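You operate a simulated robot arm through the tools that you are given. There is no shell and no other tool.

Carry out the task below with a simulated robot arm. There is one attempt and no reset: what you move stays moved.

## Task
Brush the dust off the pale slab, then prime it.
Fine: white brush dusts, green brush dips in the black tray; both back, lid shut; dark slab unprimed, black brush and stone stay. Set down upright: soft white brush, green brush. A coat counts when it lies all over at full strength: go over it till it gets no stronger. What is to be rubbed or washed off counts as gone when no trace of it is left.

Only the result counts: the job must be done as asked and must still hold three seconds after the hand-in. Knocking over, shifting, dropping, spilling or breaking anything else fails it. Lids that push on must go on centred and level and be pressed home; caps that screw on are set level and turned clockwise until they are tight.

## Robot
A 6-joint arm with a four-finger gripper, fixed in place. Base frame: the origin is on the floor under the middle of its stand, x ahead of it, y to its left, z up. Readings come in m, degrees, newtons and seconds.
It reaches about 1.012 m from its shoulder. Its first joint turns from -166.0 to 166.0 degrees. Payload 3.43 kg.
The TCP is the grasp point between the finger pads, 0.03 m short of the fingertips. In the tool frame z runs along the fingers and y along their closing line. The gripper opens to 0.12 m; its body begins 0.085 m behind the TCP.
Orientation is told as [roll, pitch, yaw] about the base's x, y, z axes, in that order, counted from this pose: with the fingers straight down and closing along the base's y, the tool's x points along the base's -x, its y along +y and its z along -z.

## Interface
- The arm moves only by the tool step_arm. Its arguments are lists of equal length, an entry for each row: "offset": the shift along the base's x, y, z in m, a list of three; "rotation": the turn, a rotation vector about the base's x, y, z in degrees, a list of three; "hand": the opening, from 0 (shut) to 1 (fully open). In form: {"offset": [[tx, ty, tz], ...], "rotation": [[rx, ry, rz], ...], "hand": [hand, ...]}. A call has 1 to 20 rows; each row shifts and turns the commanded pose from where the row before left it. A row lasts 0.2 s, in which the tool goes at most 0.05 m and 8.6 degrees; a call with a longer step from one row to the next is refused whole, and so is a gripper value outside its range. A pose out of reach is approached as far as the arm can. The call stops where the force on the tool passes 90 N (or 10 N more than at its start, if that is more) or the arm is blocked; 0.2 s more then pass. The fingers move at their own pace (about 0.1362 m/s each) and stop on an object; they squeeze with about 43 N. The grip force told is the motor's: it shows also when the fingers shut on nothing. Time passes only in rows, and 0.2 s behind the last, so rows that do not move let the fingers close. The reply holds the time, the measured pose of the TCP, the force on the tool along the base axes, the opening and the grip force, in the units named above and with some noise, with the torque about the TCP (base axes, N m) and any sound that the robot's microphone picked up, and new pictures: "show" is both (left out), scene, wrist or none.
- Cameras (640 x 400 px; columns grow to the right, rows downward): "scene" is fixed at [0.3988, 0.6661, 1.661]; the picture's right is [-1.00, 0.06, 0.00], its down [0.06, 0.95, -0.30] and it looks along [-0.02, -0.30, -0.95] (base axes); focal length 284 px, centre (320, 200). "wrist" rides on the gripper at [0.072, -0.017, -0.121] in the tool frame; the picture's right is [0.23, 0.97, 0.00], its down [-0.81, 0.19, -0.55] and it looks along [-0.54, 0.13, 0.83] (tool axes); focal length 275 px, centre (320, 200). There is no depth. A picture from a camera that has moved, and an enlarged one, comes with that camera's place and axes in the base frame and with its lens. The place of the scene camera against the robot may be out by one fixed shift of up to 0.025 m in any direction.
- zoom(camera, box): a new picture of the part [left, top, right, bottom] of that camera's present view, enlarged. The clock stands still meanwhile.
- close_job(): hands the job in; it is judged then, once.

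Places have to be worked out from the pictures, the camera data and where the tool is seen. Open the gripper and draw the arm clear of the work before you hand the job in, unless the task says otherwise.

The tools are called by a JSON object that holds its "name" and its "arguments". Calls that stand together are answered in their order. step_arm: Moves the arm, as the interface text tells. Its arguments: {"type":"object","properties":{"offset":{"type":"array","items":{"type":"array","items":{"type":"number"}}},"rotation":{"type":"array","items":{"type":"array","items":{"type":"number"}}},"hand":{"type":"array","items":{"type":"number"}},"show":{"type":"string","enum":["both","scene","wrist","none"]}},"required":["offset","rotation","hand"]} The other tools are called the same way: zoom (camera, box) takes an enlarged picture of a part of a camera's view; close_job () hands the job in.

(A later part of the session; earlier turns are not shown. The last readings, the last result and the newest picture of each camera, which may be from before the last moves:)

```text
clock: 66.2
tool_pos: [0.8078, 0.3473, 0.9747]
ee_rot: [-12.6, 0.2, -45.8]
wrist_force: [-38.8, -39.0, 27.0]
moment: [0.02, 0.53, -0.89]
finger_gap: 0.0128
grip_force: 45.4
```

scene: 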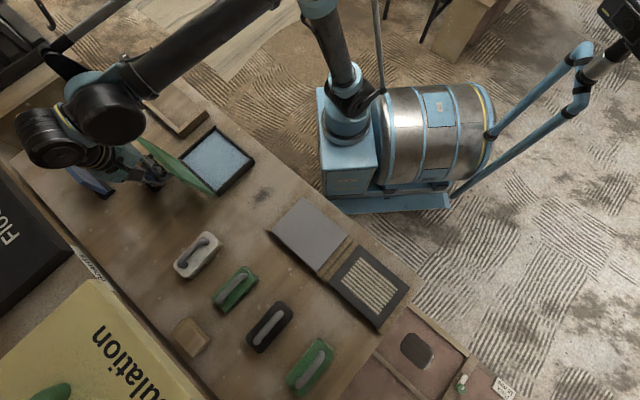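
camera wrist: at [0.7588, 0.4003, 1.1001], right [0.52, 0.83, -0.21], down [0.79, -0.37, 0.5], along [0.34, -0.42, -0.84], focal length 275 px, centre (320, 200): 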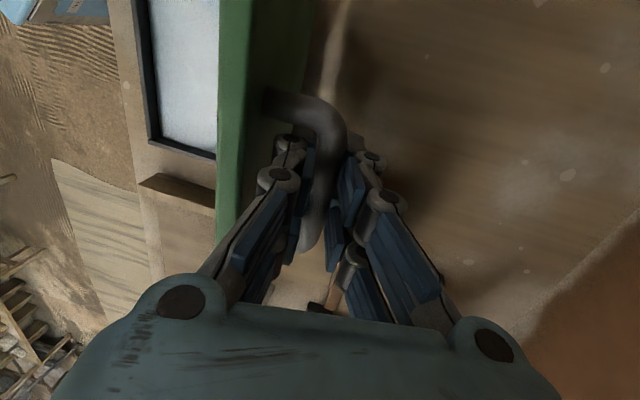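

Now a firm stop: ≈55 N resisting along the opening direction, so the lid is at its hinge stop (~101°, past vertical). I back off slightly to unload, then open the fingers a little.

{"name": "step_arm", "arguments": {"offset": [[-0.003, -0.0029, 0.0018], [0, 0, 0]], "rotation": [[0, 0, 0], [0, 0, 0]], "hand": [0, 0], "show": "none"}}

{"name": "step_arm", "arguments": {"offset": [[0, 0, 0], [0, 0, 0], [0, 0, 0]], "rotation": [[0, 0, 0], [0, 0, 0], [0, 0, 0]], "hand": [0.15, 0.2, 0.2]}}

{"name": "zoom", "arguments": {"camera": "wrist", "box": [200, 40, 440, 280]}}

```text
clock: 66.8
tool_pos: [0.8092, 0.3476, 0.9752]
ee_rot: [-12.3, -0.1, -45.6]
wrist_force: [-3.1, -22.4, 28.5]
moment: [0.02, 0.19, -0.84]
finger_gap: 0.0128
grip_force: 44.7
```

```text
clock: 67.6
tool_pos: [0.8085, 0.3482, 0.9735]
ee_rot: [-12.4, 0.2, -45.7]
wrist_force: [0.9, -0.2, -0.1]
moment: [-0.03, 0.0, 0.01]
finger_gap: 0.024
grip_force: 0.2
camera wrist: at [0.7649, 0.4066, 1.0951], right [0.52, 0.83, -0.21], down [0.79, -0.37, 0.5], along [0.34, -0.42, -0.84], focal length 275 px, centre (320, 200)
```

scene: 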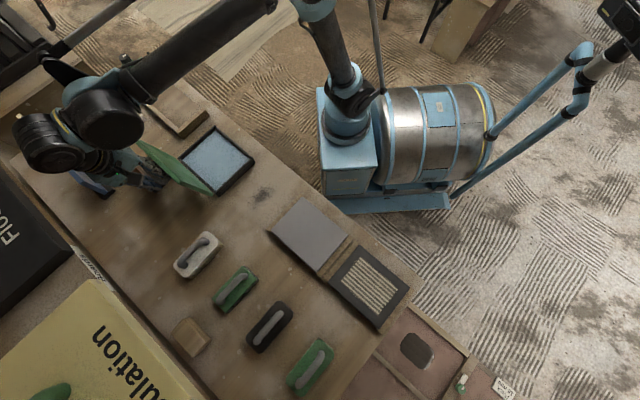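
wrist: 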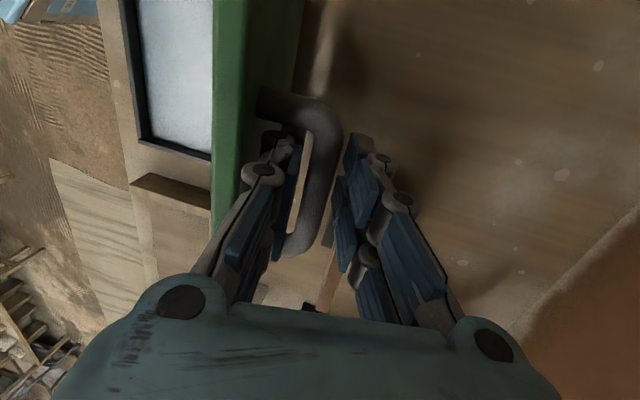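

```text
1.67 times, centred on (320, 160) of wrist
camera zoom: at [0.7649, 0.4066, 1.0951], right [0.52, 0.83, -0.21], down [0.79, -0.37, 0.5], along [0.34, -0.42, -0.84], focal length 459 px, centre (320, 267)
```

zoom: 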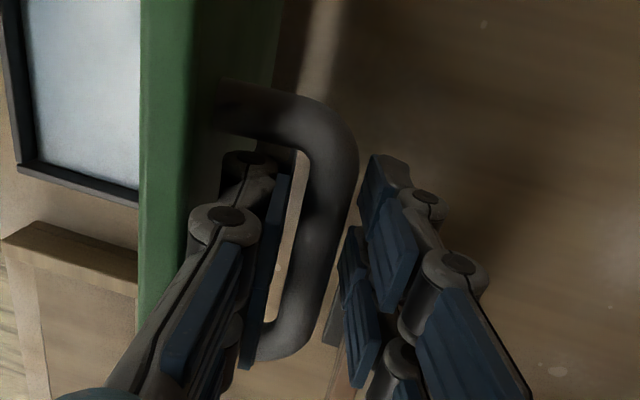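

Fingers released and the lid stays open at its stop. Withdrawing upward along the finger axis.

{"name": "step_arm", "arguments": {"offset": [[0.0025, 0.0024, 0.015], [0.0025, 0.0024, 0.02], [0, 0, 0]], "rotation": [[0, 0, 0], [0, 0, 0], [0, 0, 0]], "hand": [0.2, 0.2, 0.2], "show": "wrist"}}

```text
clock: 68.4
tool_pos: [0.8138, 0.3517, 1.0088]
ee_rot: [-12.4, 0.1, -45.7]
wrist_force: [1.1, -0.3, 0.9]
moment: [0.0, -0.02, 0.0]
finger_gap: 0.0241
grip_force: 0.0
camera wrist: at [0.7699, 0.4117, 1.1306], right [0.52, 0.83, -0.21], down [0.79, -0.37, 0.5], along [0.34, -0.42, -0.84], focal length 275 px, centre (320, 200)
```

wrist: 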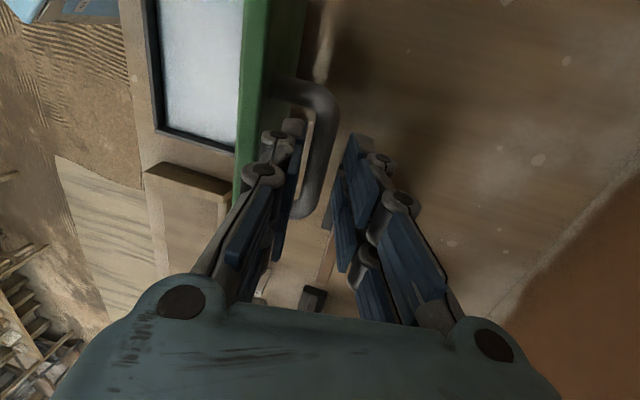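

Clear of the handle. I rise above the lid, straighten the tool, and travel to the green brush (near (0.435, 0.83)) while turning to yaw ≈60°.

{"name": "step_arm", "arguments": {"offset": [[0, 0, 0.04], [0, 0, 0.04], [0, 0, 0], [0, 0, 0], [-0.0295, 0.0346, 0], [-0.0295, 0.0346, 0], [-0.0295, 0.0346, 0], [-0.0295, 0.0346, 0], [-0.0295, 0.0346, 0], [-0.0295, 0.0346, 0], [-0.0295, 0.0346, 0], [-0.0295, 0.0346, 0], [-0.0295, 0.0346, 0], [-0.0295, 0.0346, 0], [-0.0295, 0.0346, 0], [-0.0295, 0.0346, 0], [-0.0295, 0.0346, 0], [0, 0, 0]], "rotation": [[0, 0, 0], [0, 0, 0], [4.32, -4.45, 0], [4.32, -4.45, 0], [0, 0, 8.1], [0, 0, 8.1], [0, 0, 8.1], [0, 0, 8.1], [0, 0, 8.1], [0, 0, 8.1], [0, 0, 8.1], [0, 0, 8.1], [0, 0, 8.1], [0, 0, 8.1], [0, 0, 8.1], [0, 0, 8.1], [0, 0, 8.1], [0, 0, 0]], "hand": [0.2, 0.2, 0.2, 0.2, 0.46, 0.46, 0.46, 0.46, 0.46, 0.46, 0.46, 0.46, 0.46, 0.46, 0.46, 0.46, 0.46, 0.46]}}

```text
clock: 72.2
tool_pos: [0.4289, 0.8038, 1.0897]
ee_rot: [0.1, 0.1, 59.8]
wrist_force: [0.5, -0.4, -0.8]
moment: [-0.02, 0.0, 0.01]
finger_gap: 0.0553
grip_force: 0.0
camera wrist: at [0.4075, 0.735, 1.2105], right [-0.96, 0.29, 0.0], down [0.24, 0.8, 0.55], along [0.16, 0.53, -0.83], focal length 275 px, centre (320, 200)
```

scene: 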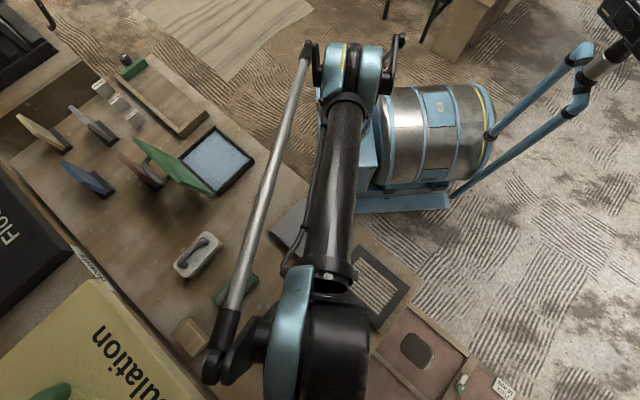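
wrist: 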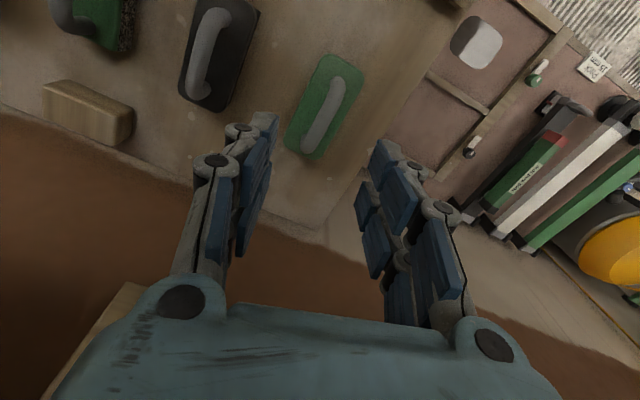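

Green brush handle: ≈(0.404, 0.800)–(0.461, 0.863), centre (0.4325, 0.832), direction ≈48°. I align yaw to 48° and come down to z≈1.0.

{"name": "step_arm", "arguments": {"offset": [[0.0012, 0.0093, -0.03], [0.0012, 0.0093, -0.03], [0.0012, 0.0093, -0.03], [0, 0, 0]], "rotation": [[0, 0, -3.9], [0, 0, -3.9], [0, 0, -3.9], [0, 0, 0]], "hand": [0.46, 0.46, 0.46, 0.46], "show": "wrist"}}

```text
clock: 73.2
tool_pos: [0.434, 0.8313, 0.9991]
ee_rot: [0.2, 0.1, 47.9]
wrist_force: [0.1, 0.2, -0.6]
moment: [0.03, -0.02, -0.02]
finger_gap: 0.0551
grip_force: 0.0
camera wrist: at [0.3978, 0.7684, 1.1199], right [-0.88, 0.48, 0.0], down [0.4, 0.73, 0.55], along [0.26, 0.48, -0.83], focal length 275 px, centre (320, 200)
```

wrist: 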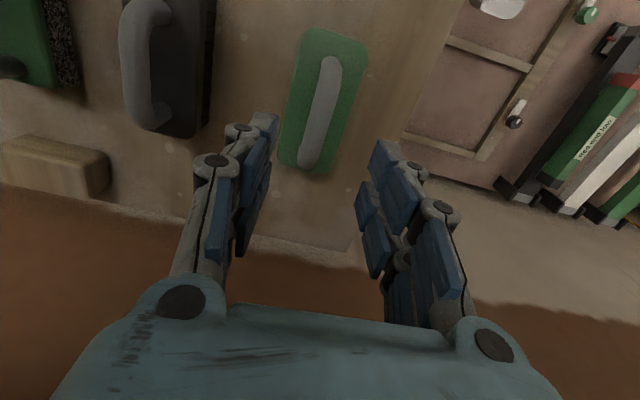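

Well aligned; I descend to straddle the bar, stopping at z≈0.892.

{"name": "step_arm", "arguments": {"offset": [[0.0012, -0.0008, -0.035], [0, 0, -0.035], [0, 0, -0.03], [0, 0, -0.007], [0, 0, 0]], "rotation": [[0, 0, -0.6], [0, 0, 0], [0, 0, 0], [0, 0, 0], [0, 0, 0]], "hand": [0.46, 0.46, 0.46, 0.46, 0.46], "show": "wrist"}}

```text
clock: 74.4
tool_pos: [0.4367, 0.8303, 0.8908]
ee_rot: [0.0, 0.1, 47.3]
wrist_force: [0.6, -0.4, -0.2]
moment: [0.0, 0.0, 0.0]
finger_gap: 0.0549
grip_force: 0.1
camera wrist: at [0.3986, 0.7672, 1.0124], right [-0.87, 0.49, 0.0], down [0.41, 0.73, 0.55], along [0.27, 0.48, -0.83], focal length 275 px, centre (320, 200)
```

wrist: 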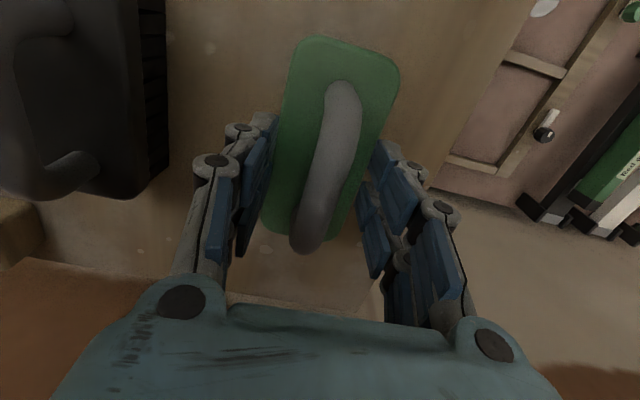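

Same geometry as the white brush. Lowering 2 mm and closing on the handle.

{"name": "step_arm", "arguments": {"offset": [[0, 0, -0.002], [0, 0, 0], [0, 0, 0], [0, 0, 0], [0, 0, 0]], "rotation": [[0, 0, 0], [0, 0, 0], [0, 0, 0], [0, 0, 0], [0, 0, 0]], "hand": [0.46, 0.3, 0.1, 0, 0], "show": "wrist"}}

```text
clock: 75.6
tool_pos: [0.4338, 0.8289, 0.8901]
ee_rot: [0.1, 0.2, 47.3]
wrist_force: [0.6, -0.2, -0.5]
moment: [-0.05, 0.06, 0.02]
finger_gap: 0.0161
grip_force: 43.1
camera wrist: at [0.3984, 0.7673, 1.0106], right [-0.87, 0.49, 0.0], down [0.41, 0.73, 0.55], along [0.27, 0.48, -0.83], focal length 275 px, centre (320, 200)
```

wrist: 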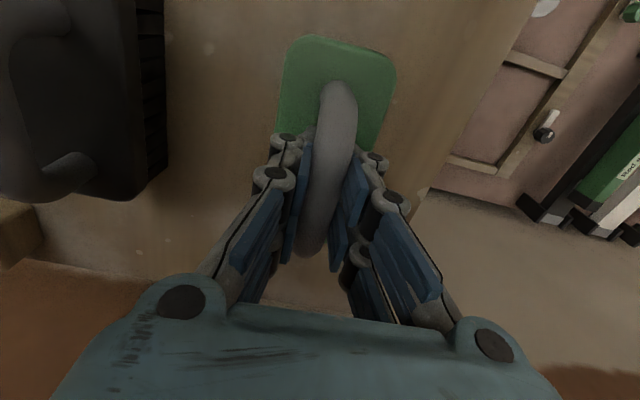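

Gripped; home pose for the green brush is TCP ≈(0.435, 0.830, 0.8895), yaw 47.3. Lifting and carrying it to above the tray (centre ≈(0.706, 0.237)), turning to yaw -45° so its long side fits the tray's long side.

{"name": "step_arm", "arguments": {"offset": [[0, 0, 0.01], [0, 0, 0.04], [0, 0, 0.045], [0, 0, 0.045], [0.019, -0.0427, 0.002], [0.019, -0.0427, 0.002], [0.019, -0.0427, 0.002], [0.019, -0.0427, 0.002], [0.019, -0.0427, 0.002], [0.019, -0.0427, 0.002], [0.019, -0.0427, 0.002], [0.019, -0.0427, 0.002], [0.019, -0.0427, 0.002], [0.019, -0.0427, 0.002], [0.019, -0.0427, 0.002], [0.019, -0.0427, 0.002], [0.019, -0.0427, 0.002], [0.018, -0.0427, 0.002], [0, 0, 0]], "rotation": [[0, 0, 0], [0, 0, 0], [0, 0, 0], [0, 0, 0], [0, 0, -6.6], [0, 0, -6.6], [0, 0, -6.6], [0, 0, -6.6], [0, 0, -6.6], [0, 0, -6.6], [0, 0, -6.6], [0, 0, -6.6], [0, 0, -6.6], [0, 0, -6.6], [0, 0, -6.6], [0, 0, -6.6], [0, 0, -6.6], [0, 0, -6.6], [0, 0, 0]], "hand": [0, 0, 0, 0, 0, 0, 0, 0, 0, 0, 0, 0, 0, 0, 0, 0, 0, 0, 0]}}

```text
clock: 79.6
tool_pos: [0.6992, 0.2316, 1.0582]
ee_rot: [-0.1, 0.1, -45.1]
wrist_force: [1.0, 0.8, -1.2]
moment: [0.02, -0.03, -0.01]
finger_gap: 0.0159
grip_force: 43.3
camera wrist: at [0.6374, 0.2717, 1.1796], right [0.53, 0.85, 0.0], down [0.71, -0.44, 0.55], along [0.47, -0.29, -0.83], focal length 275 px, centre (320, 200)
```

scene: 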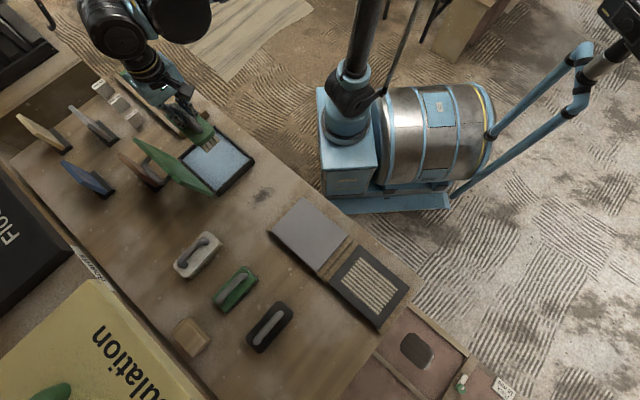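
wrist: 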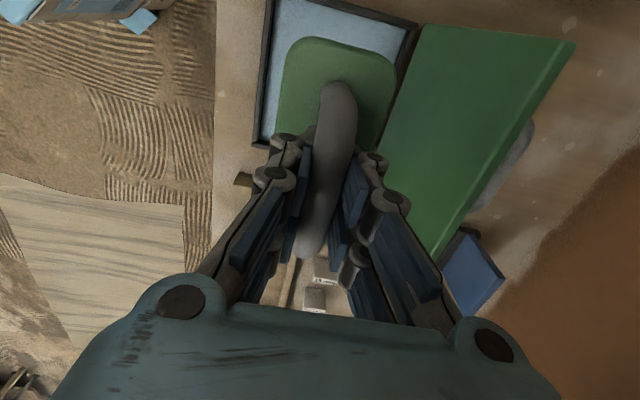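

The brush is centred over the open tray with clearance to walls and the lid. Lowering towards the primer in stages.

{"name": "step_arm", "arguments": {"offset": [[0.003, 0.001, -0.04], [0, 0, -0.04], [0, 0, -0.04], [0, 0, -0.015], [0, 0, 0]], "rotation": [[0, 0, 0], [0, 0, 0], [0, 0, 0], [0, 0, 0], [0, 0, 0]], "hand": [0, 0, 0, 0, 0]}}

{"name": "zoom", "arguments": {"camera": "wrist", "box": [200, 0, 480, 200]}}

```text
clock: 80.8
tool_pos: [0.7024, 0.2329, 0.9231]
ee_rot: [0.0, 0.1, -45.1]
wrist_force: [0.3, -0.7, -1.1]
moment: [0.0, 0.0, -0.03]
finger_gap: 0.0159
grip_force: 43.0
camera wrist: at [0.64, 0.2729, 1.0431], right [0.53, 0.85, 0.0], down [0.71, -0.44, 0.55], along [0.47, -0.29, -0.83], focal length 275 px, centre (320, 200)
```

scene: 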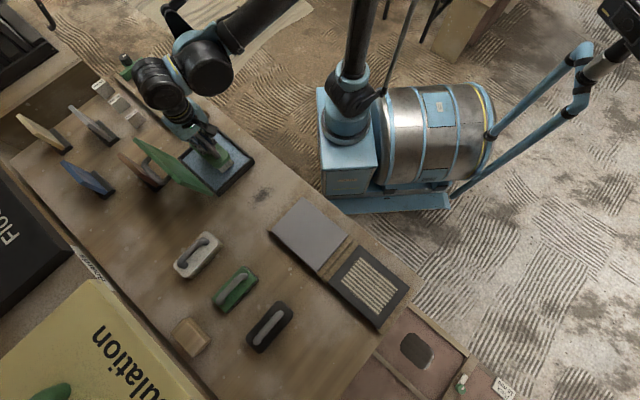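
wrist: 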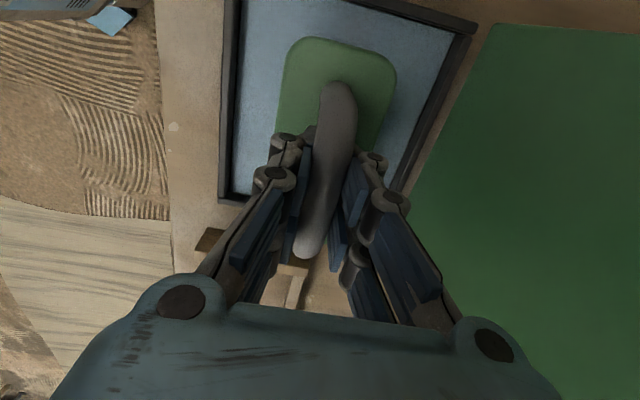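

```text
2.00 times, centred on (340, 100) of wrist
camera zoom: at [0.64, 0.2729, 1.0431], right [0.53, 0.85, 0.0], down [0.71, -0.44, 0.55], along [0.47, -0.29, -0.83], focal length 551 px, centre (280, 400)
```

zoom: 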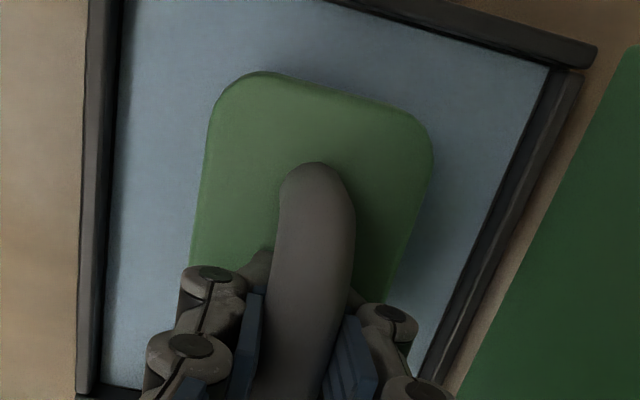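

The brush has ample margin inside the tray. Continuing down in small steps until I feel the primer/tray floor.

{"name": "step_arm", "arguments": {"offset": [[0, 0, -0.006], [0, 0, -0.004], [0, 0, 0]], "rotation": [[0, 0, 0], [0, 0, 0], [0, 0, 0]], "hand": [0, 0, 0], "show": "none"}}

{"name": "step_arm", "arguments": {"offset": [[0, 0, -0.003], [0, 0, 0]], "rotation": [[0, 0, 0], [0, 0, 0]], "hand": [0, 0], "show": "none"}}

{"name": "step_arm", "arguments": {"offset": [[0, 0, -0.003], [0, 0, 0]], "rotation": [[0, 0, 0], [0, 0, 0]], "hand": [0, 0], "show": "wrist"}}

```text
clock: 81.6
tool_pos: [0.7025, 0.2323, 0.9134]
ee_rot: [0.0, 0.2, -45.1]
wrist_force: [0.3, -0.3, -1.5]
moment: [-0.02, -0.01, -0.04]
finger_gap: 0.0157
grip_force: 42.9
```

```text
clock: 82.2
tool_pos: [0.7022, 0.2322, 0.9114]
ee_rot: [0.0, 0.1, -45.0]
wrist_force: [0.9, -0.7, 31.5]
moment: [-0.02, 0.02, 0.03]
finger_gap: 0.016
grip_force: 43.1
```

```text
clock: 82.8
tool_pos: [0.7016, 0.2339, 0.9067]
ee_rot: [-0.1, 0.1, -45.1]
wrist_force: [2.2, 0.5, 32.0]
moment: [0.03, 0.03, -0.02]
finger_gap: 0.0153
grip_force: 42.9
camera wrist: at [0.6392, 0.2724, 1.0279], right [0.53, 0.85, 0.0], down [0.71, -0.44, 0.55], along [0.47, -0.29, -0.83], focal length 275 px, centre (320, 200)
```

wrist: 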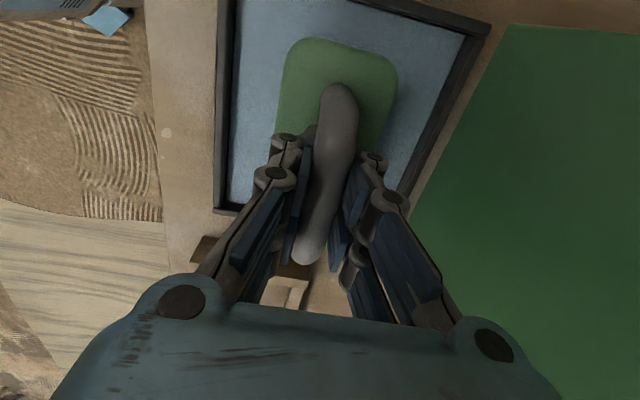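

Contact with the primer pad at z≈0.912 (≈32 N); the last 3 mm slid the brush up slightly in the grip, so no more pressing. A short pause, then raise it and inspect.

{"name": "step_arm", "arguments": {"offset": [[0, 0, 0.0015], [0, 0, 0], [0, 0, 0.02], [0, 0, 0.04], [0, 0, 0.045], [0, 0, 0.04], [0, 0, 0]], "rotation": [[0, 0, 0], [0, 0, 0], [0, 0, 0], [0, 0, 0], [0, 0, 0], [0, 0, 0], [0, 0, 0]], "hand": [0, 0, 0, 0, 0, 0, 0]}}

{"name": "zoom", "arguments": {"camera": "scene", "box": [130, 90, 270, 210]}}

```text
clock: 84.4
tool_pos: [0.7038, 0.2331, 1.0541]
ee_rot: [0.0, 0.1, -45.1]
wrist_force: [-0.1, -0.4, -2.5]
moment: [0.02, -0.02, 0.03]
finger_gap: 0.0156
grip_force: 43.6
camera wrist: at [0.6405, 0.2731, 1.175], right [0.53, 0.85, 0.0], down [0.71, -0.44, 0.55], along [0.47, -0.29, -0.83], focal length 275 px, centre (320, 200)
```

scene: 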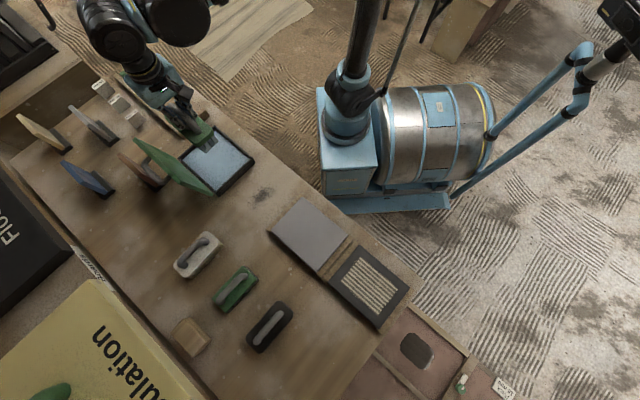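
wrist: 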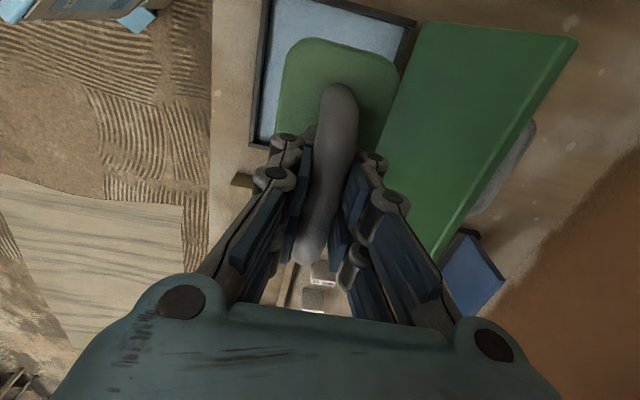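

```text
3.33 times, centred on (200, 150) of scene
camera zoom: at [0.3988, 0.6661, 1.661], right [-1.0, 0.06, 0.0], down [0.06, 0.95, -0.3], along [-0.02, -0.3, -0.95], focal length 948 px, centre (720, 367)
```

zoom: 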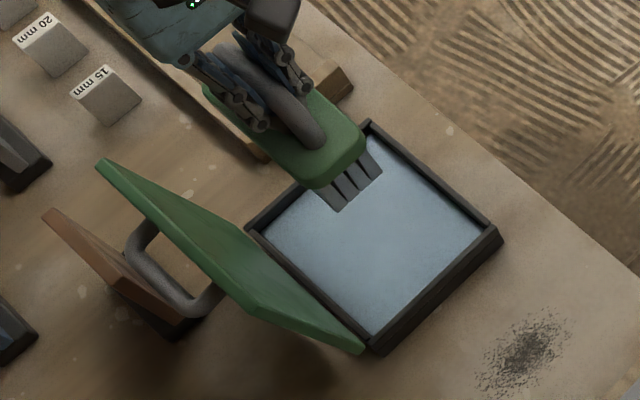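

The bristles now look bluish, i.e. loaded. Carrying it to above the tray-side end of the pale slab, turning back to yaw 44.2° (path stays clear of the dark slab).

{"name": "step_arm", "arguments": {"offset": [[-0.0218, 0.0194, 0], [-0.0218, 0.0194, 0], [-0.0218, 0.0194, 0], [-0.0218, 0.0194, 0], [-0.0218, 0.0194, 0], [-0.0218, 0.0194, 0], [-0.0218, 0.0194, 0], [-0.0218, 0.0194, 0], [-0.0218, 0.0194, 0], [-0.0218, 0.0194, 0], [-0.0218, 0.0194, 0], [0, 0, -0.04], [0, 0, -0.04], [0, 0, -0.04], [0, 0, 0]], "rotation": [[0, 0, 8.12], [0, 0, 8.12], [0, 0, 8.12], [0, 0, 8.12], [0, 0, 8.12], [0, 0, 8.12], [0, 0, 8.12], [0, 0, 8.12], [0, 0, 8.12], [0, 0, 8.12], [0, 0, 8.12], [0, 0, 0], [0, 0, 0], [0, 0, 0], [0, 0, 0]], "hand": [0, 0, 0, 0, 0, 0, 0, 0, 0, 0, 0, 0, 0, 0, 0]}}

```text
clock: 87.6
tool_pos: [0.464, 0.4474, 0.9337]
ee_rot: [0.1, 0.1, 44.1]
wrist_force: [0.3, 0.4, -2.3]
moment: [-0.01, -0.04, 0.0]
finger_gap: 0.0155
grip_force: 43.0
camera wrist: at [0.4243, 0.3864, 1.0542], right [-0.84, 0.54, 0.0], down [0.45, 0.7, 0.55], along [0.29, 0.47, -0.83], focal length 275 px, centre (320, 200)
```

scene: 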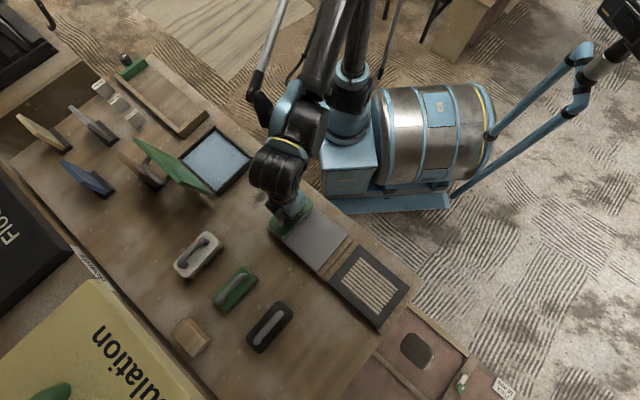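
wrist: 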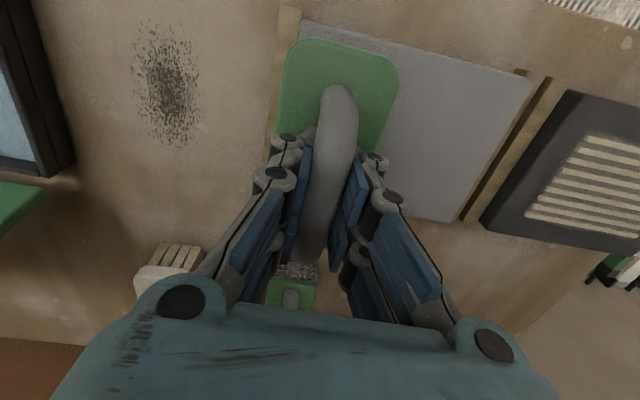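

I shift 15 mm inward from the batten, then find the slab contact in small steps.

{"name": "step_arm", "arguments": {"offset": [[-0.0105, 0.0108, -0.004], [0, 0, -0.005], [0, 0, 0]], "rotation": [[0, 0, 0], [0, 0, 0], [0, 0, 0]], "hand": [0, 0, 0], "show": "none"}}

{"name": "step_arm", "arguments": {"offset": [[0, 0, -0.002], [0, 0, 0]], "rotation": [[0, 0, 0], [0, 0, 0]], "hand": [0, 0], "show": "none"}}

{"name": "step_arm", "arguments": {"offset": [[0, 0, -0.001], [0, 0, 0]], "rotation": [[0, 0, 0], [0, 0, 0]], "hand": [0, 0], "show": "none"}}

```text
clock: 88.4
tool_pos: [0.4524, 0.4579, 0.9245]
ee_rot: [0.0, 0.1, 44.2]
wrist_force: [0.9, -1.3, -1.5]
moment: [0.0, 0.0, -0.02]
finger_gap: 0.0154
grip_force: 43.4
```

```text
clock: 89.0
tool_pos: [0.4521, 0.4574, 0.9229]
ee_rot: [0.1, 0.2, 44.1]
wrist_force: [-0.9, 0.0, -1.4]
moment: [-0.02, -0.02, 0.02]
finger_gap: 0.0159
grip_force: 43.2
```

```text
clock: 89.6
tool_pos: [0.4524, 0.4574, 0.9227]
ee_rot: [0.1, 0.1, 44.3]
wrist_force: [-0.5, 0.2, -1.8]
moment: [-0.06, -0.02, 0.0]
finger_gap: 0.0158
grip_force: 42.9
```

{"name": "step_arm", "arguments": {"offset": [[0, 0, -0.001], [0, 0, 0]], "rotation": [[0, 0, 0], [0, 0, 0]], "hand": [0, 0], "show": "none"}}

{"name": "step_arm", "arguments": {"offset": [[0, 0, -0.001], [0, 0, 0]], "rotation": [[0, 0, 0], [0, 0, 0]], "hand": [0, 0], "show": "none"}}

{"name": "step_arm", "arguments": {"offset": [[0, 0, -0.001], [0, 0, 0]], "rotation": [[0, 0, 0], [0, 0, 0]], "hand": [0, 0], "show": "none"}}

```text
clock: 90.2
tool_pos: [0.4525, 0.458, 0.921]
ee_rot: [0.1, 0.2, 44.2]
wrist_force: [0.3, 0.3, -2.5]
moment: [0.02, 0.03, 0.01]
finger_gap: 0.0157
grip_force: 43.4
```

```text
clock: 90.8
tool_pos: [0.4524, 0.4563, 0.9201]
ee_rot: [0.2, 0.1, 44.2]
wrist_force: [1.4, 3.0, 8.8]
moment: [-0.11, 0.01, 0.03]
finger_gap: 0.0155
grip_force: 42.0
```

```text
clock: 91.4
tool_pos: [0.4523, 0.4588, 0.919]
ee_rot: [0.1, 0.0, 44.2]
wrist_force: [1.7, 4.9, 32.4]
moment: [-0.06, 0.03, -0.01]
finger_gap: 0.0158
grip_force: 43.5
```

Slab contact at ≈0.920 (now ≈34 N, flat). I ease up 0.4 mm and make the first painting stroke towards the other end and back.

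{"name": "step_arm", "arguments": {"offset": [[0, 0, 0.0004], [-0.0115, 0.0118, 0], [-0.0115, 0.0118, 0], [-0.0115, 0.0118, 0], [-0.0115, 0.0118, 0], [-0.0115, 0.0118, 0], [-0.0115, 0.0118, 0], [-0.0105, 0.0108, 0], [0, 0, 0]], "rotation": [[0, 0, 0], [0, 0, 0], [0, 0, 0], [0, 0, 0], [0, 0, 0], [0, 0, 0], [0, 0, 0], [0, 0, 0], [0, 0, 0]], "hand": [0, 0, 0, 0, 0, 0, 0, 0, 0]}}

{"name": "zoom", "arguments": {"camera": "wrist", "box": [60, 0, 460, 260]}}

```text
clock: 93.4
tool_pos: [0.3725, 0.539, 0.9207]
ee_rot: [0.2, 0.1, 44.2]
wrist_force: [5.3, -4.1, 32.8]
moment: [-0.09, -0.12, -0.02]
finger_gap: 0.0157
grip_force: 42.9
camera wrist: at [0.3331, 0.4781, 1.041], right [-0.84, 0.54, 0.0], down [0.45, 0.7, 0.55], along [0.29, 0.47, -0.83], focal length 275 px, centre (320, 200)
```

scene: 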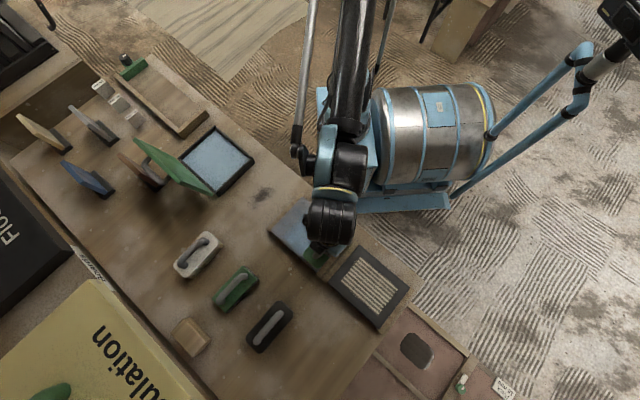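
wrist: 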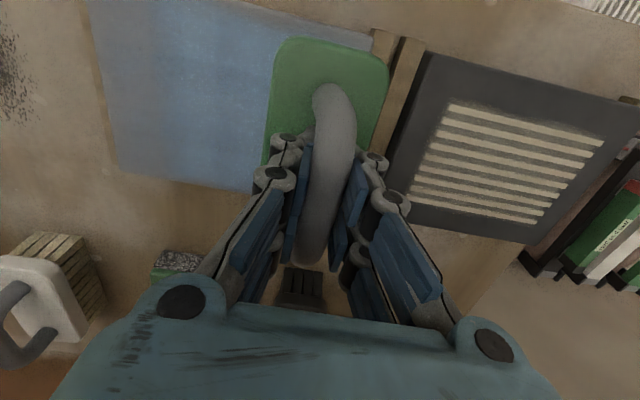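

```text
1.54 times, centred on (260, 130) of wrist
camera zoom: at [0.3331, 0.4781, 1.041], right [-0.84, 0.54, 0.0], down [0.45, 0.7, 0.55], along [0.29, 0.47, -0.83], focal length 424 px, centre (412, 308)
```

zoom: 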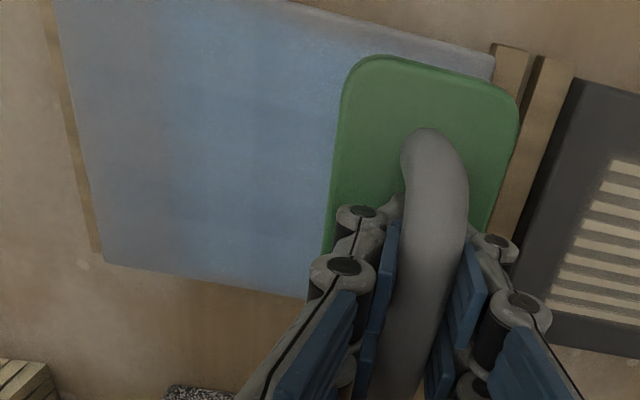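

A light-blue coat is going down and holds graded strength. I continue with two more lanes, offset ∓18 mm across the slab, at slightly lower pressure.

{"name": "step_arm", "arguments": {"offset": [[0, 0, 0.005], [-0.0129, -0.0125, 0], [0, 0, -0.0053], [0.0131, -0.0135, 0], [0.0131, -0.0135, 0], [0.0131, -0.0135, 0], [0.0131, -0.0135, 0], [0.0131, -0.0135, 0], [0.0131, -0.0135, 0], [0.0131, -0.0135, 0], [0, 0, 0.005], [0.0258, 0.0251, 0], [0, 0, -0.005], [-0.0131, 0.0135, 0], [-0.0131, 0.0135, 0], [-0.0131, 0.0135, 0], [-0.0131, 0.0135, 0], [-0.0131, 0.0135, 0], [-0.0131, 0.0135, 0], [-0.0131, 0.0135, 0]], "rotation": [[0, 0, 0], [0, 0, 0], [0, 0, 0], [0, 0, 0], [0, 0, 0], [0, 0, 0], [0, 0, 0], [0, 0, 0], [0, 0, 0], [0, 0, 0], [0, 0, 0], [0, 0, 0], [0, 0, 0], [0, 0, 0], [0, 0, 0], [0, 0, 0], [0, 0, 0], [0, 0, 0], [0, 0, 0], [0, 0, 0]], "hand": [0, 0, 0, 0, 0, 0, 0, 0, 0, 0, 0, 0, 0, 0, 0, 0, 0, 0, 0, 0]}}

{"name": "zoom", "arguments": {"camera": "wrist", "box": [60, 0, 460, 260]}}

{"name": "zoom", "arguments": {"camera": "scene", "box": [240, 180, 420, 340]}}

```text
clock: 97.6
tool_pos: [0.386, 0.5523, 0.9174]
ee_rot: [0.1, 0.2, 44.1]
wrist_force: [4.5, -2.0, 14.2]
moment: [0.02, -0.15, 0.01]
finger_gap: 0.0155
grip_force: 42.6
camera wrist: at [0.3458, 0.4911, 1.0394], right [-0.84, 0.54, 0.0], down [0.45, 0.7, 0.55], along [0.3, 0.47, -0.83], focal length 275 px, centre (320, 200)
```

scene: 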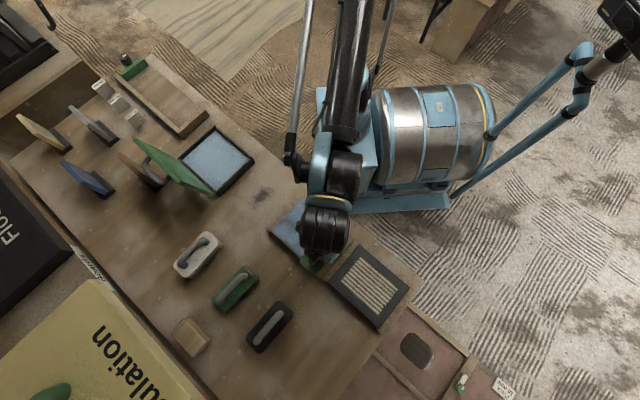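
wrist: 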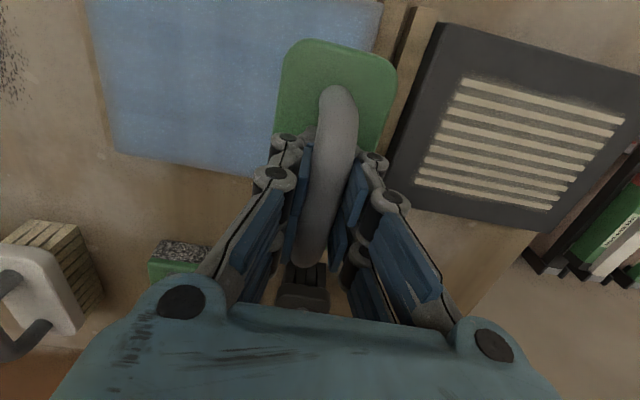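

```text
1.54 times, centred on (260, 130) of wrist
camera zoom: at [0.3458, 0.4911, 1.0394], right [-0.84, 0.54, 0.0], down [0.45, 0.7, 0.55], along [0.3, 0.47, -0.83], focal length 424 px, centre (412, 308)
```

zoom: 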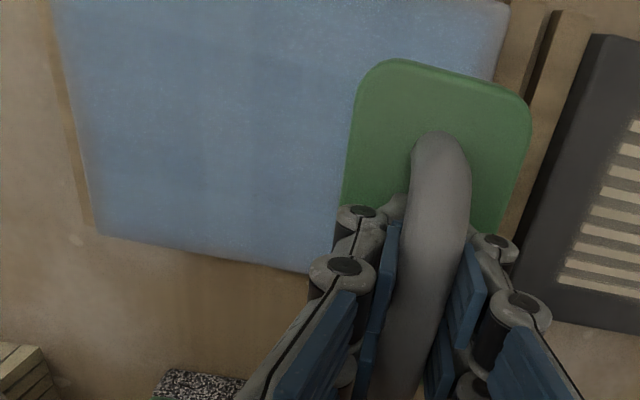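

```text
2.50 times, centred on (330, 260) of scene
camera zoom: at [0.3988, 0.6661, 1.661], right [-1.0, 0.06, 0.0], down [0.06, 0.95, -0.3], along [-0.02, -0.3, -0.95], focal length 711 px, centre (295, 50)
```

zoom: 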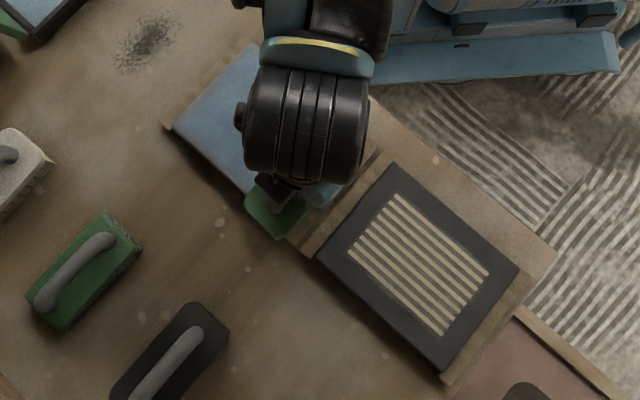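

The coat covers most of it, with weaker margins at the ends. Another pair of lanes with longer travel (e1 from -0.075 to +0.075), still well short of the dark slab.

{"name": "step_arm", "arguments": {"offset": [[0.0122, -0.01255, 0], [0.0122, -0.01255, 0], [0.0122, -0.01255, 0], [0.0122, -0.01255, 0], [0.0122, -0.01255, 0], [0.0122, -0.01255, 0], [0.0122, -0.01255, 0], [0.0122, -0.01255, 0], [0, 0, 0.005], [-0.0258, -0.0251, 0], [0, 0, -0.005], [-0.0131, 0.01345, 0], [-0.0131, 0.01345, 0], [-0.0131, 0.01345, 0], [-0.0131, 0.01345, 0], [-0.0131, 0.01345, 0], [-0.0131, 0.01345, 0], [-0.0131, 0.01345, 0], [-0.0131, 0.01345, 0]], "rotation": [[0, 0, 0], [0, 0, 0], [0, 0, 0], [0, 0, 0], [0, 0, 0], [0, 0, 0], [0, 0, 0], [0, 0, 0], [0, 0, 0], [0, 0, 0], [0, 0, 0], [0, 0, 0], [0, 0, 0], [0, 0, 0], [0, 0, 0], [0, 0, 0], [0, 0, 0], [0, 0, 0], [0, 0, 0]], "hand": [0, 0, 0, 0, 0, 0, 0, 0, 0, 0, 0, 0, 0, 0, 0, 0, 0, 0, 0]}}

{"name": "zoom", "arguments": {"camera": "wrist", "box": [60, 0, 460, 260]}}

```text
clock: 101.6
tool_pos: [0.3532, 0.5335, 0.9195]
ee_rot: [0.1, 0.1, 44.2]
wrist_force: [-0.7, 0.9, -1.0]
moment: [-0.02, -0.04, -0.01]
finger_gap: 0.0155
grip_force: 42.9
camera wrist: at [0.3133, 0.4726, 1.0401], right [-0.84, 0.54, 0.0], down [0.45, 0.7, 0.55], along [0.29, 0.47, -0.83], focal length 275 px, centre (320, 200)
```

scene: 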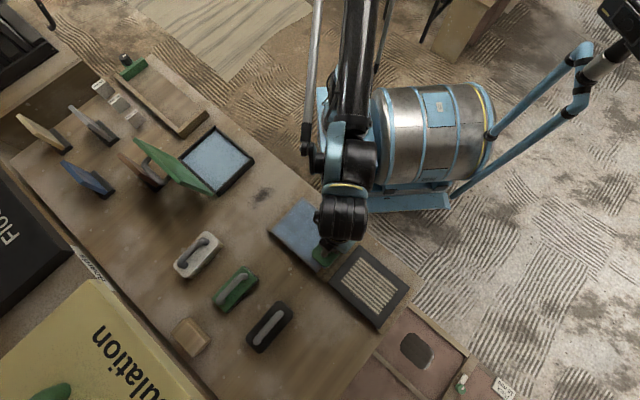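
wrist: 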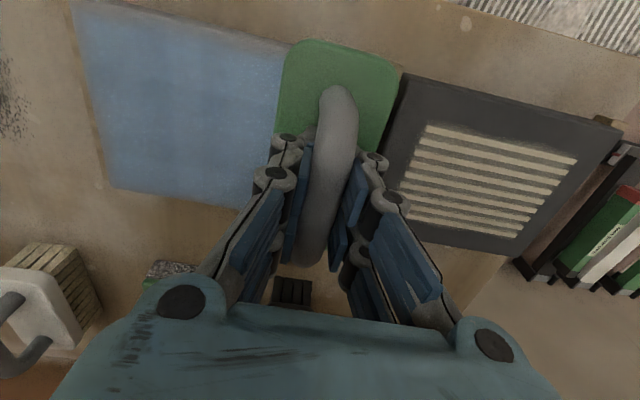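

```text
1.54 times, centred on (260, 130) of wrist
camera zoom: at [0.3133, 0.4726, 1.0401], right [-0.84, 0.54, 0.0], down [0.45, 0.7, 0.55], along [0.29, 0.47, -0.83], focal length 424 px, centre (412, 308)
```

zoom: 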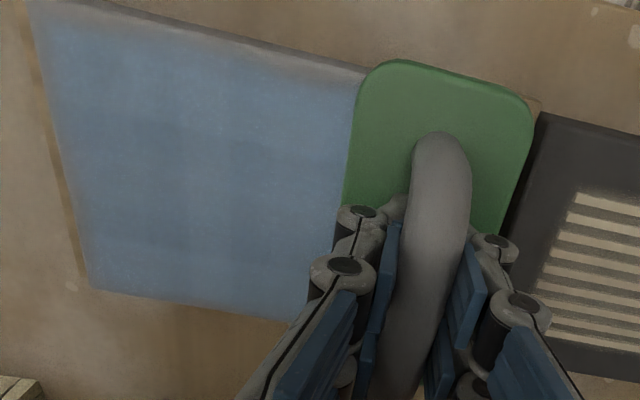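

The end of that lane lost contact (force ~0), so height varies slightly. Before continuing I'll lift off and re-dip, looking at the whole slab from the scene camera while away.

{"name": "step_arm", "arguments": {"offset": [[0, 0, 0.045], [0, 0, 0.045], [0, 0, 0.045], [0.03175, -0.0273, 0], [0.03175, -0.0273, 0], [0.03175, -0.0273, 0], [0.03175, -0.0273, 0], [0.03175, -0.0273, 0], [0.03175, -0.0273, 0], [0.03175, -0.0273, 0], [0.03175, -0.0273, 0], [0.03175, -0.0273, 0], [0.03175, -0.0273, 0], [0.03175, -0.0273, 0], [0, 0, 0]], "rotation": [[0, 0, 0], [0, 0, 0], [0, 0, 0], [0, 0, -8.12], [0, 0, -8.12], [0, 0, -8.12], [0, 0, -8.12], [0, 0, -8.12], [0, 0, -8.12], [0, 0, -8.12], [0, 0, -8.12], [0, 0, -8.12], [0, 0, -8.12], [0, 0, -8.12], [0, 0, 0]], "hand": [0, 0, 0, 0, 0, 0, 0, 0, 0, 0, 0, 0, 0, 0, 0]}}

{"name": "zoom", "arguments": {"camera": "scene", "box": [255, 185, 365, 285]}}

{"name": "zoom", "arguments": {"camera": "scene", "box": [130, 90, 270, 210]}}

```text
clock: 104.8
tool_pos: [0.701, 0.2318, 1.0536]
ee_rot: [0.0, 0.0, -45.1]
wrist_force: [0.1, -0.5, -1.5]
moment: [0.07, 0.0, -0.01]
finger_gap: 0.0156
grip_force: 43.4
camera wrist: at [0.6396, 0.2723, 1.1744], right [0.53, 0.85, 0.0], down [0.71, -0.44, 0.55], along [0.47, -0.29, -0.83], focal length 275 px, centre (320, 200)
```

scene: 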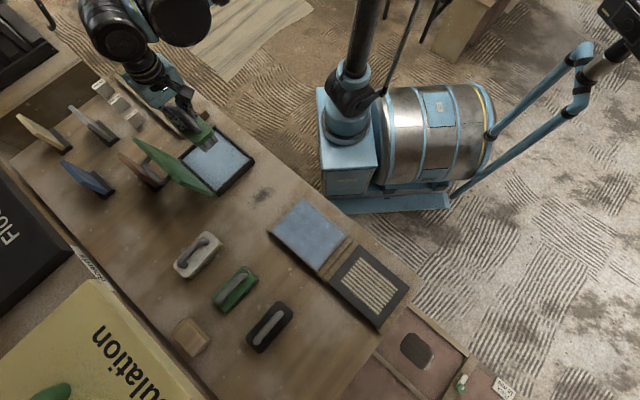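
wrist: 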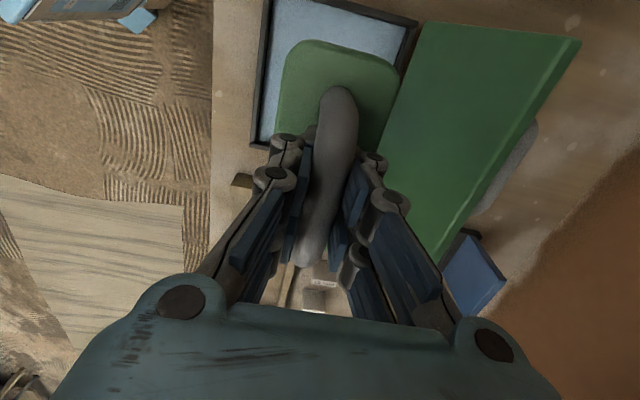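

```text
4.00 times, centred on (310, 235) of scene
camera zoom: at [0.3988, 0.6661, 1.661], right [-1.0, 0.06, 0.0], down [0.06, 0.95, -0.3], along [-0.02, -0.3, -0.95], focal length 1138 px, centre (360, 60)
```

zoom: 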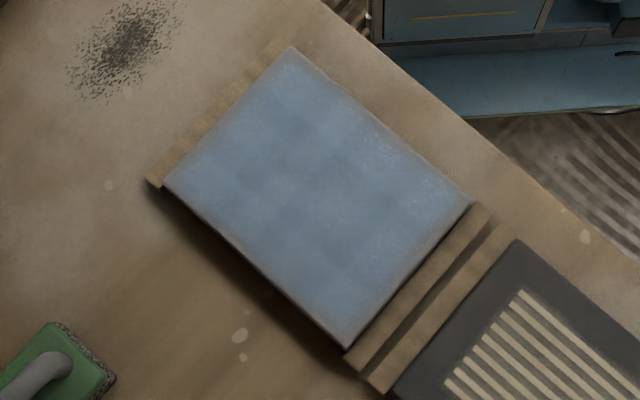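

```text
3.33 times, centred on (200, 150) of scene
camera zoom: at [0.3988, 0.6661, 1.661], right [-1.0, 0.06, 0.0], down [0.06, 0.95, -0.3], along [-0.02, -0.3, -0.95], focal length 948 px, centre (720, 367)
```

zoom: 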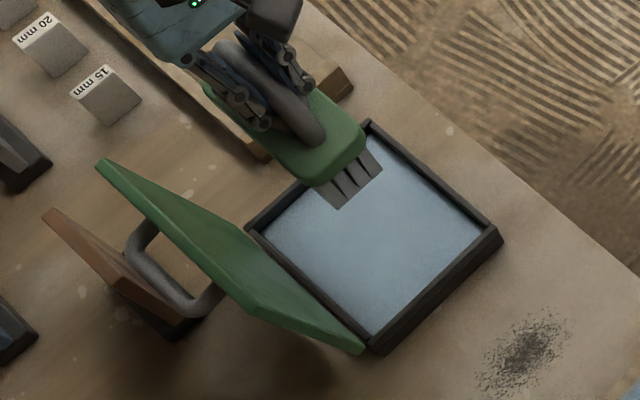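

The coat is mottled: areas passed most are a deeper blue, edges still lighter, so more passes are needed. First re-dip: lowering to the pad gently.

{"name": "step_arm", "arguments": {"offset": [[0.0015, 0.001, -0.045], [0, 0, -0.045], [0, 0, -0.04], [0, 0, -0.0125], [0, 0, 0]], "rotation": [[0, 0, 0], [0, 0, 0], [0, 0, 0], [0, 0, 0], [0, 0, 0]], "hand": [0, 0, 0, 0, 0], "show": "none"}}

{"name": "step_arm", "arguments": {"offset": [[0, 0, -0.0015], [0, 0, 0]], "rotation": [[0, 0, 0], [0, 0, 0]], "hand": [0, 0], "show": "none"}}

{"name": "step_arm", "arguments": {"offset": [[0, 0, -0.001], [0, 0, 0]], "rotation": [[0, 0, 0], [0, 0, 0]], "hand": [0, 0], "show": "none"}}

```text
clock: 106.0
tool_pos: [0.7023, 0.2325, 0.9116]
ee_rot: [0.0, 0.1, -45.1]
wrist_force: [-0.1, 0.5, -2.0]
moment: [0.02, 0.01, -0.01]
finger_gap: 0.0155
grip_force: 43.2
```

```text
clock: 106.6
tool_pos: [0.7035, 0.2329, 0.9089]
ee_rot: [0.0, 0.1, -45.1]
wrist_force: [0.8, 0.0, -1.5]
moment: [-0.02, -0.02, 0.0]
finger_gap: 0.0157
grip_force: 43.2
```

```text
clock: 107.2
tool_pos: [0.704, 0.2328, 0.9076]
ee_rot: [0.0, 0.1, -45.0]
wrist_force: [0.1, -0.2, -2.0]
moment: [-0.01, -0.02, 0.0]
finger_gap: 0.0157
grip_force: 42.0
```

{"name": "step_arm", "arguments": {"offset": [[0, 0, -0.001], [0, 0, 0]], "rotation": [[0, 0, 0], [0, 0, 0]], "hand": [0, 0], "show": "none"}}

{"name": "step_arm", "arguments": {"offset": [[0, 0, -0.001], [0, 0, 0]], "rotation": [[0, 0, 0], [0, 0, 0]], "hand": [0, 0], "show": "none"}}

```text
clock: 107.8
tool_pos: [0.7054, 0.2329, 0.9078]
ee_rot: [-0.1, 0.0, -45.1]
wrist_force: [-0.1, 0.6, -1.8]
moment: [0.0, 0.0, -0.01]
finger_gap: 0.0156
grip_force: 42.7
```

```text
clock: 108.4
tool_pos: [0.7034, 0.2325, 0.907]
ee_rot: [-0.1, 0.0, -45.1]
wrist_force: [-0.9, -0.2, -2.0]
moment: [-0.03, 0.01, 0.03]
finger_gap: 0.0156
grip_force: 43.0
```

{"name": "step_arm", "arguments": {"offset": [[0, 0, -0.001], [0, 0, 0]], "rotation": [[0, 0, 0], [0, 0, 0]], "hand": [0, 0], "show": "none"}}

{"name": "step_arm", "arguments": {"offset": [[0, 0, -0.001], [0, 0, 0]], "rotation": [[0, 0, 0], [0, 0, 0]], "hand": [0, 0], "show": "none"}}

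```text
clock: 109.0
tool_pos: [0.7033, 0.2337, 0.9061]
ee_rot: [0.0, 0.1, -45.1]
wrist_force: [1.0, -0.5, -0.4]
moment: [-0.05, -0.06, 0.03]
finger_gap: 0.0153
grip_force: 42.9
```

```text
clock: 109.6
tool_pos: [0.7027, 0.2329, 0.9061]
ee_rot: [0.0, 0.1, -45.1]
wrist_force: [6.6, 2.4, 33.5]
moment: [0.0, 0.02, 0.02]
finger_gap: 0.0154
grip_force: 42.6
```

Dipped (≈35 N on the pad). Raising and returning to the slab's tray-side end.

{"name": "step_arm", "arguments": {"offset": [[0, 0, 0.02], [0, 0, 0.045], [0, 0, 0.045], [0, 0, 0.038], [-0.0218, 0.0194, 0], [-0.0218, 0.0194, 0], [-0.0218, 0.0194, 0], [-0.0218, 0.0194, 0], [-0.0218, 0.0194, 0], [-0.0218, 0.0194, 0], [-0.0218, 0.0194, 0], [-0.0218, 0.0194, 0], [-0.0218, 0.0194, 0], [-0.0218, 0.0194, 0], [-0.0218, 0.0194, 0], [-0.0105, 0.0108, -0.045], [0, 0, -0.045], [0, 0, -0.038], [0, 0, 0]], "rotation": [[0, 0, 0], [0, 0, 0], [0, 0, 0], [0, 0, 0], [0, 0, 8.12], [0, 0, 8.12], [0, 0, 8.12], [0, 0, 8.12], [0, 0, 8.12], [0, 0, 8.12], [0, 0, 8.12], [0, 0, 8.12], [0, 0, 8.12], [0, 0, 8.12], [0, 0, 8.12], [0, 0, 0], [0, 0, 0], [0, 0, 0], [0, 0, 0]], "hand": [0, 0, 0, 0, 0, 0, 0, 0, 0, 0, 0, 0, 0, 0, 0, 0, 0, 0, 0], "show": "wrist"}}

```text
clock: 113.6
tool_pos: [0.4553, 0.4573, 0.9254]
ee_rot: [0.2, 0.1, 44.3]
wrist_force: [-0.2, -0.7, -1.4]
moment: [-0.03, 0.03, -0.03]
finger_gap: 0.0156
grip_force: 42.8
camera wrist: at [0.4147, 0.3971, 1.0455], right [-0.84, 0.54, 0.0], down [0.45, 0.7, 0.55], along [0.29, 0.47, -0.83], focal length 275 px, centre (320, 200)
```

wrist: 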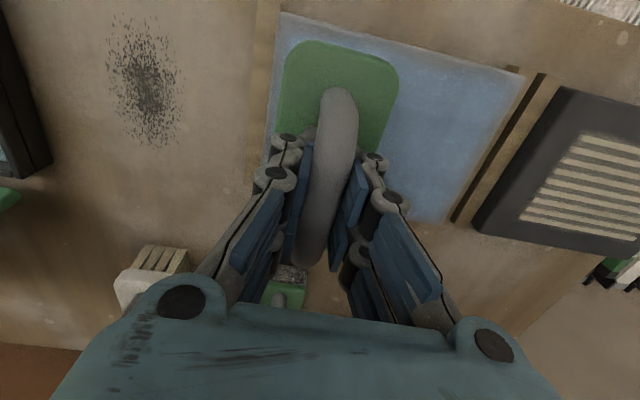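

Positioned at e1≈-0.05 over the slab. Probing down for contact again.

{"name": "step_arm", "arguments": {"offset": [[0, 0, -0.0045], [0, 0, 0]], "rotation": [[0, 0, 0], [0, 0, 0]], "hand": [0, 0], "show": "none"}}

{"name": "step_arm", "arguments": {"offset": [[0, 0, -0.001], [0, 0, 0]], "rotation": [[0, 0, 0], [0, 0, 0]], "hand": [0, 0], "show": "none"}}

{"name": "step_arm", "arguments": {"offset": [[0, 0, -0.001], [0, 0, 0]], "rotation": [[0, 0, 0], [0, 0, 0]], "hand": [0, 0], "show": "none"}}

```text
clock: 114.2
tool_pos: [0.4534, 0.4578, 0.9206]
ee_rot: [-0.1, 0.1, 44.3]
wrist_force: [0.0, -0.2, -1.1]
moment: [0.02, 0.0, 0.02]
finger_gap: 0.0155
grip_force: 43.1
```

```text
clock: 114.8
tool_pos: [0.4541, 0.4566, 0.9199]
ee_rot: [0.1, 0.2, 44.3]
wrist_force: [0.0, 1.2, -2.0]
moment: [-0.06, -0.01, 0.0]
finger_gap: 0.0155
grip_force: 42.8
```

```text
clock: 115.4
tool_pos: [0.454, 0.4573, 0.9188]
ee_rot: [0.2, 0.0, 44.2]
wrist_force: [0.7, 1.1, 4.5]
moment: [-0.03, -0.11, -0.03]
finger_gap: 0.0154
grip_force: 42.4
```

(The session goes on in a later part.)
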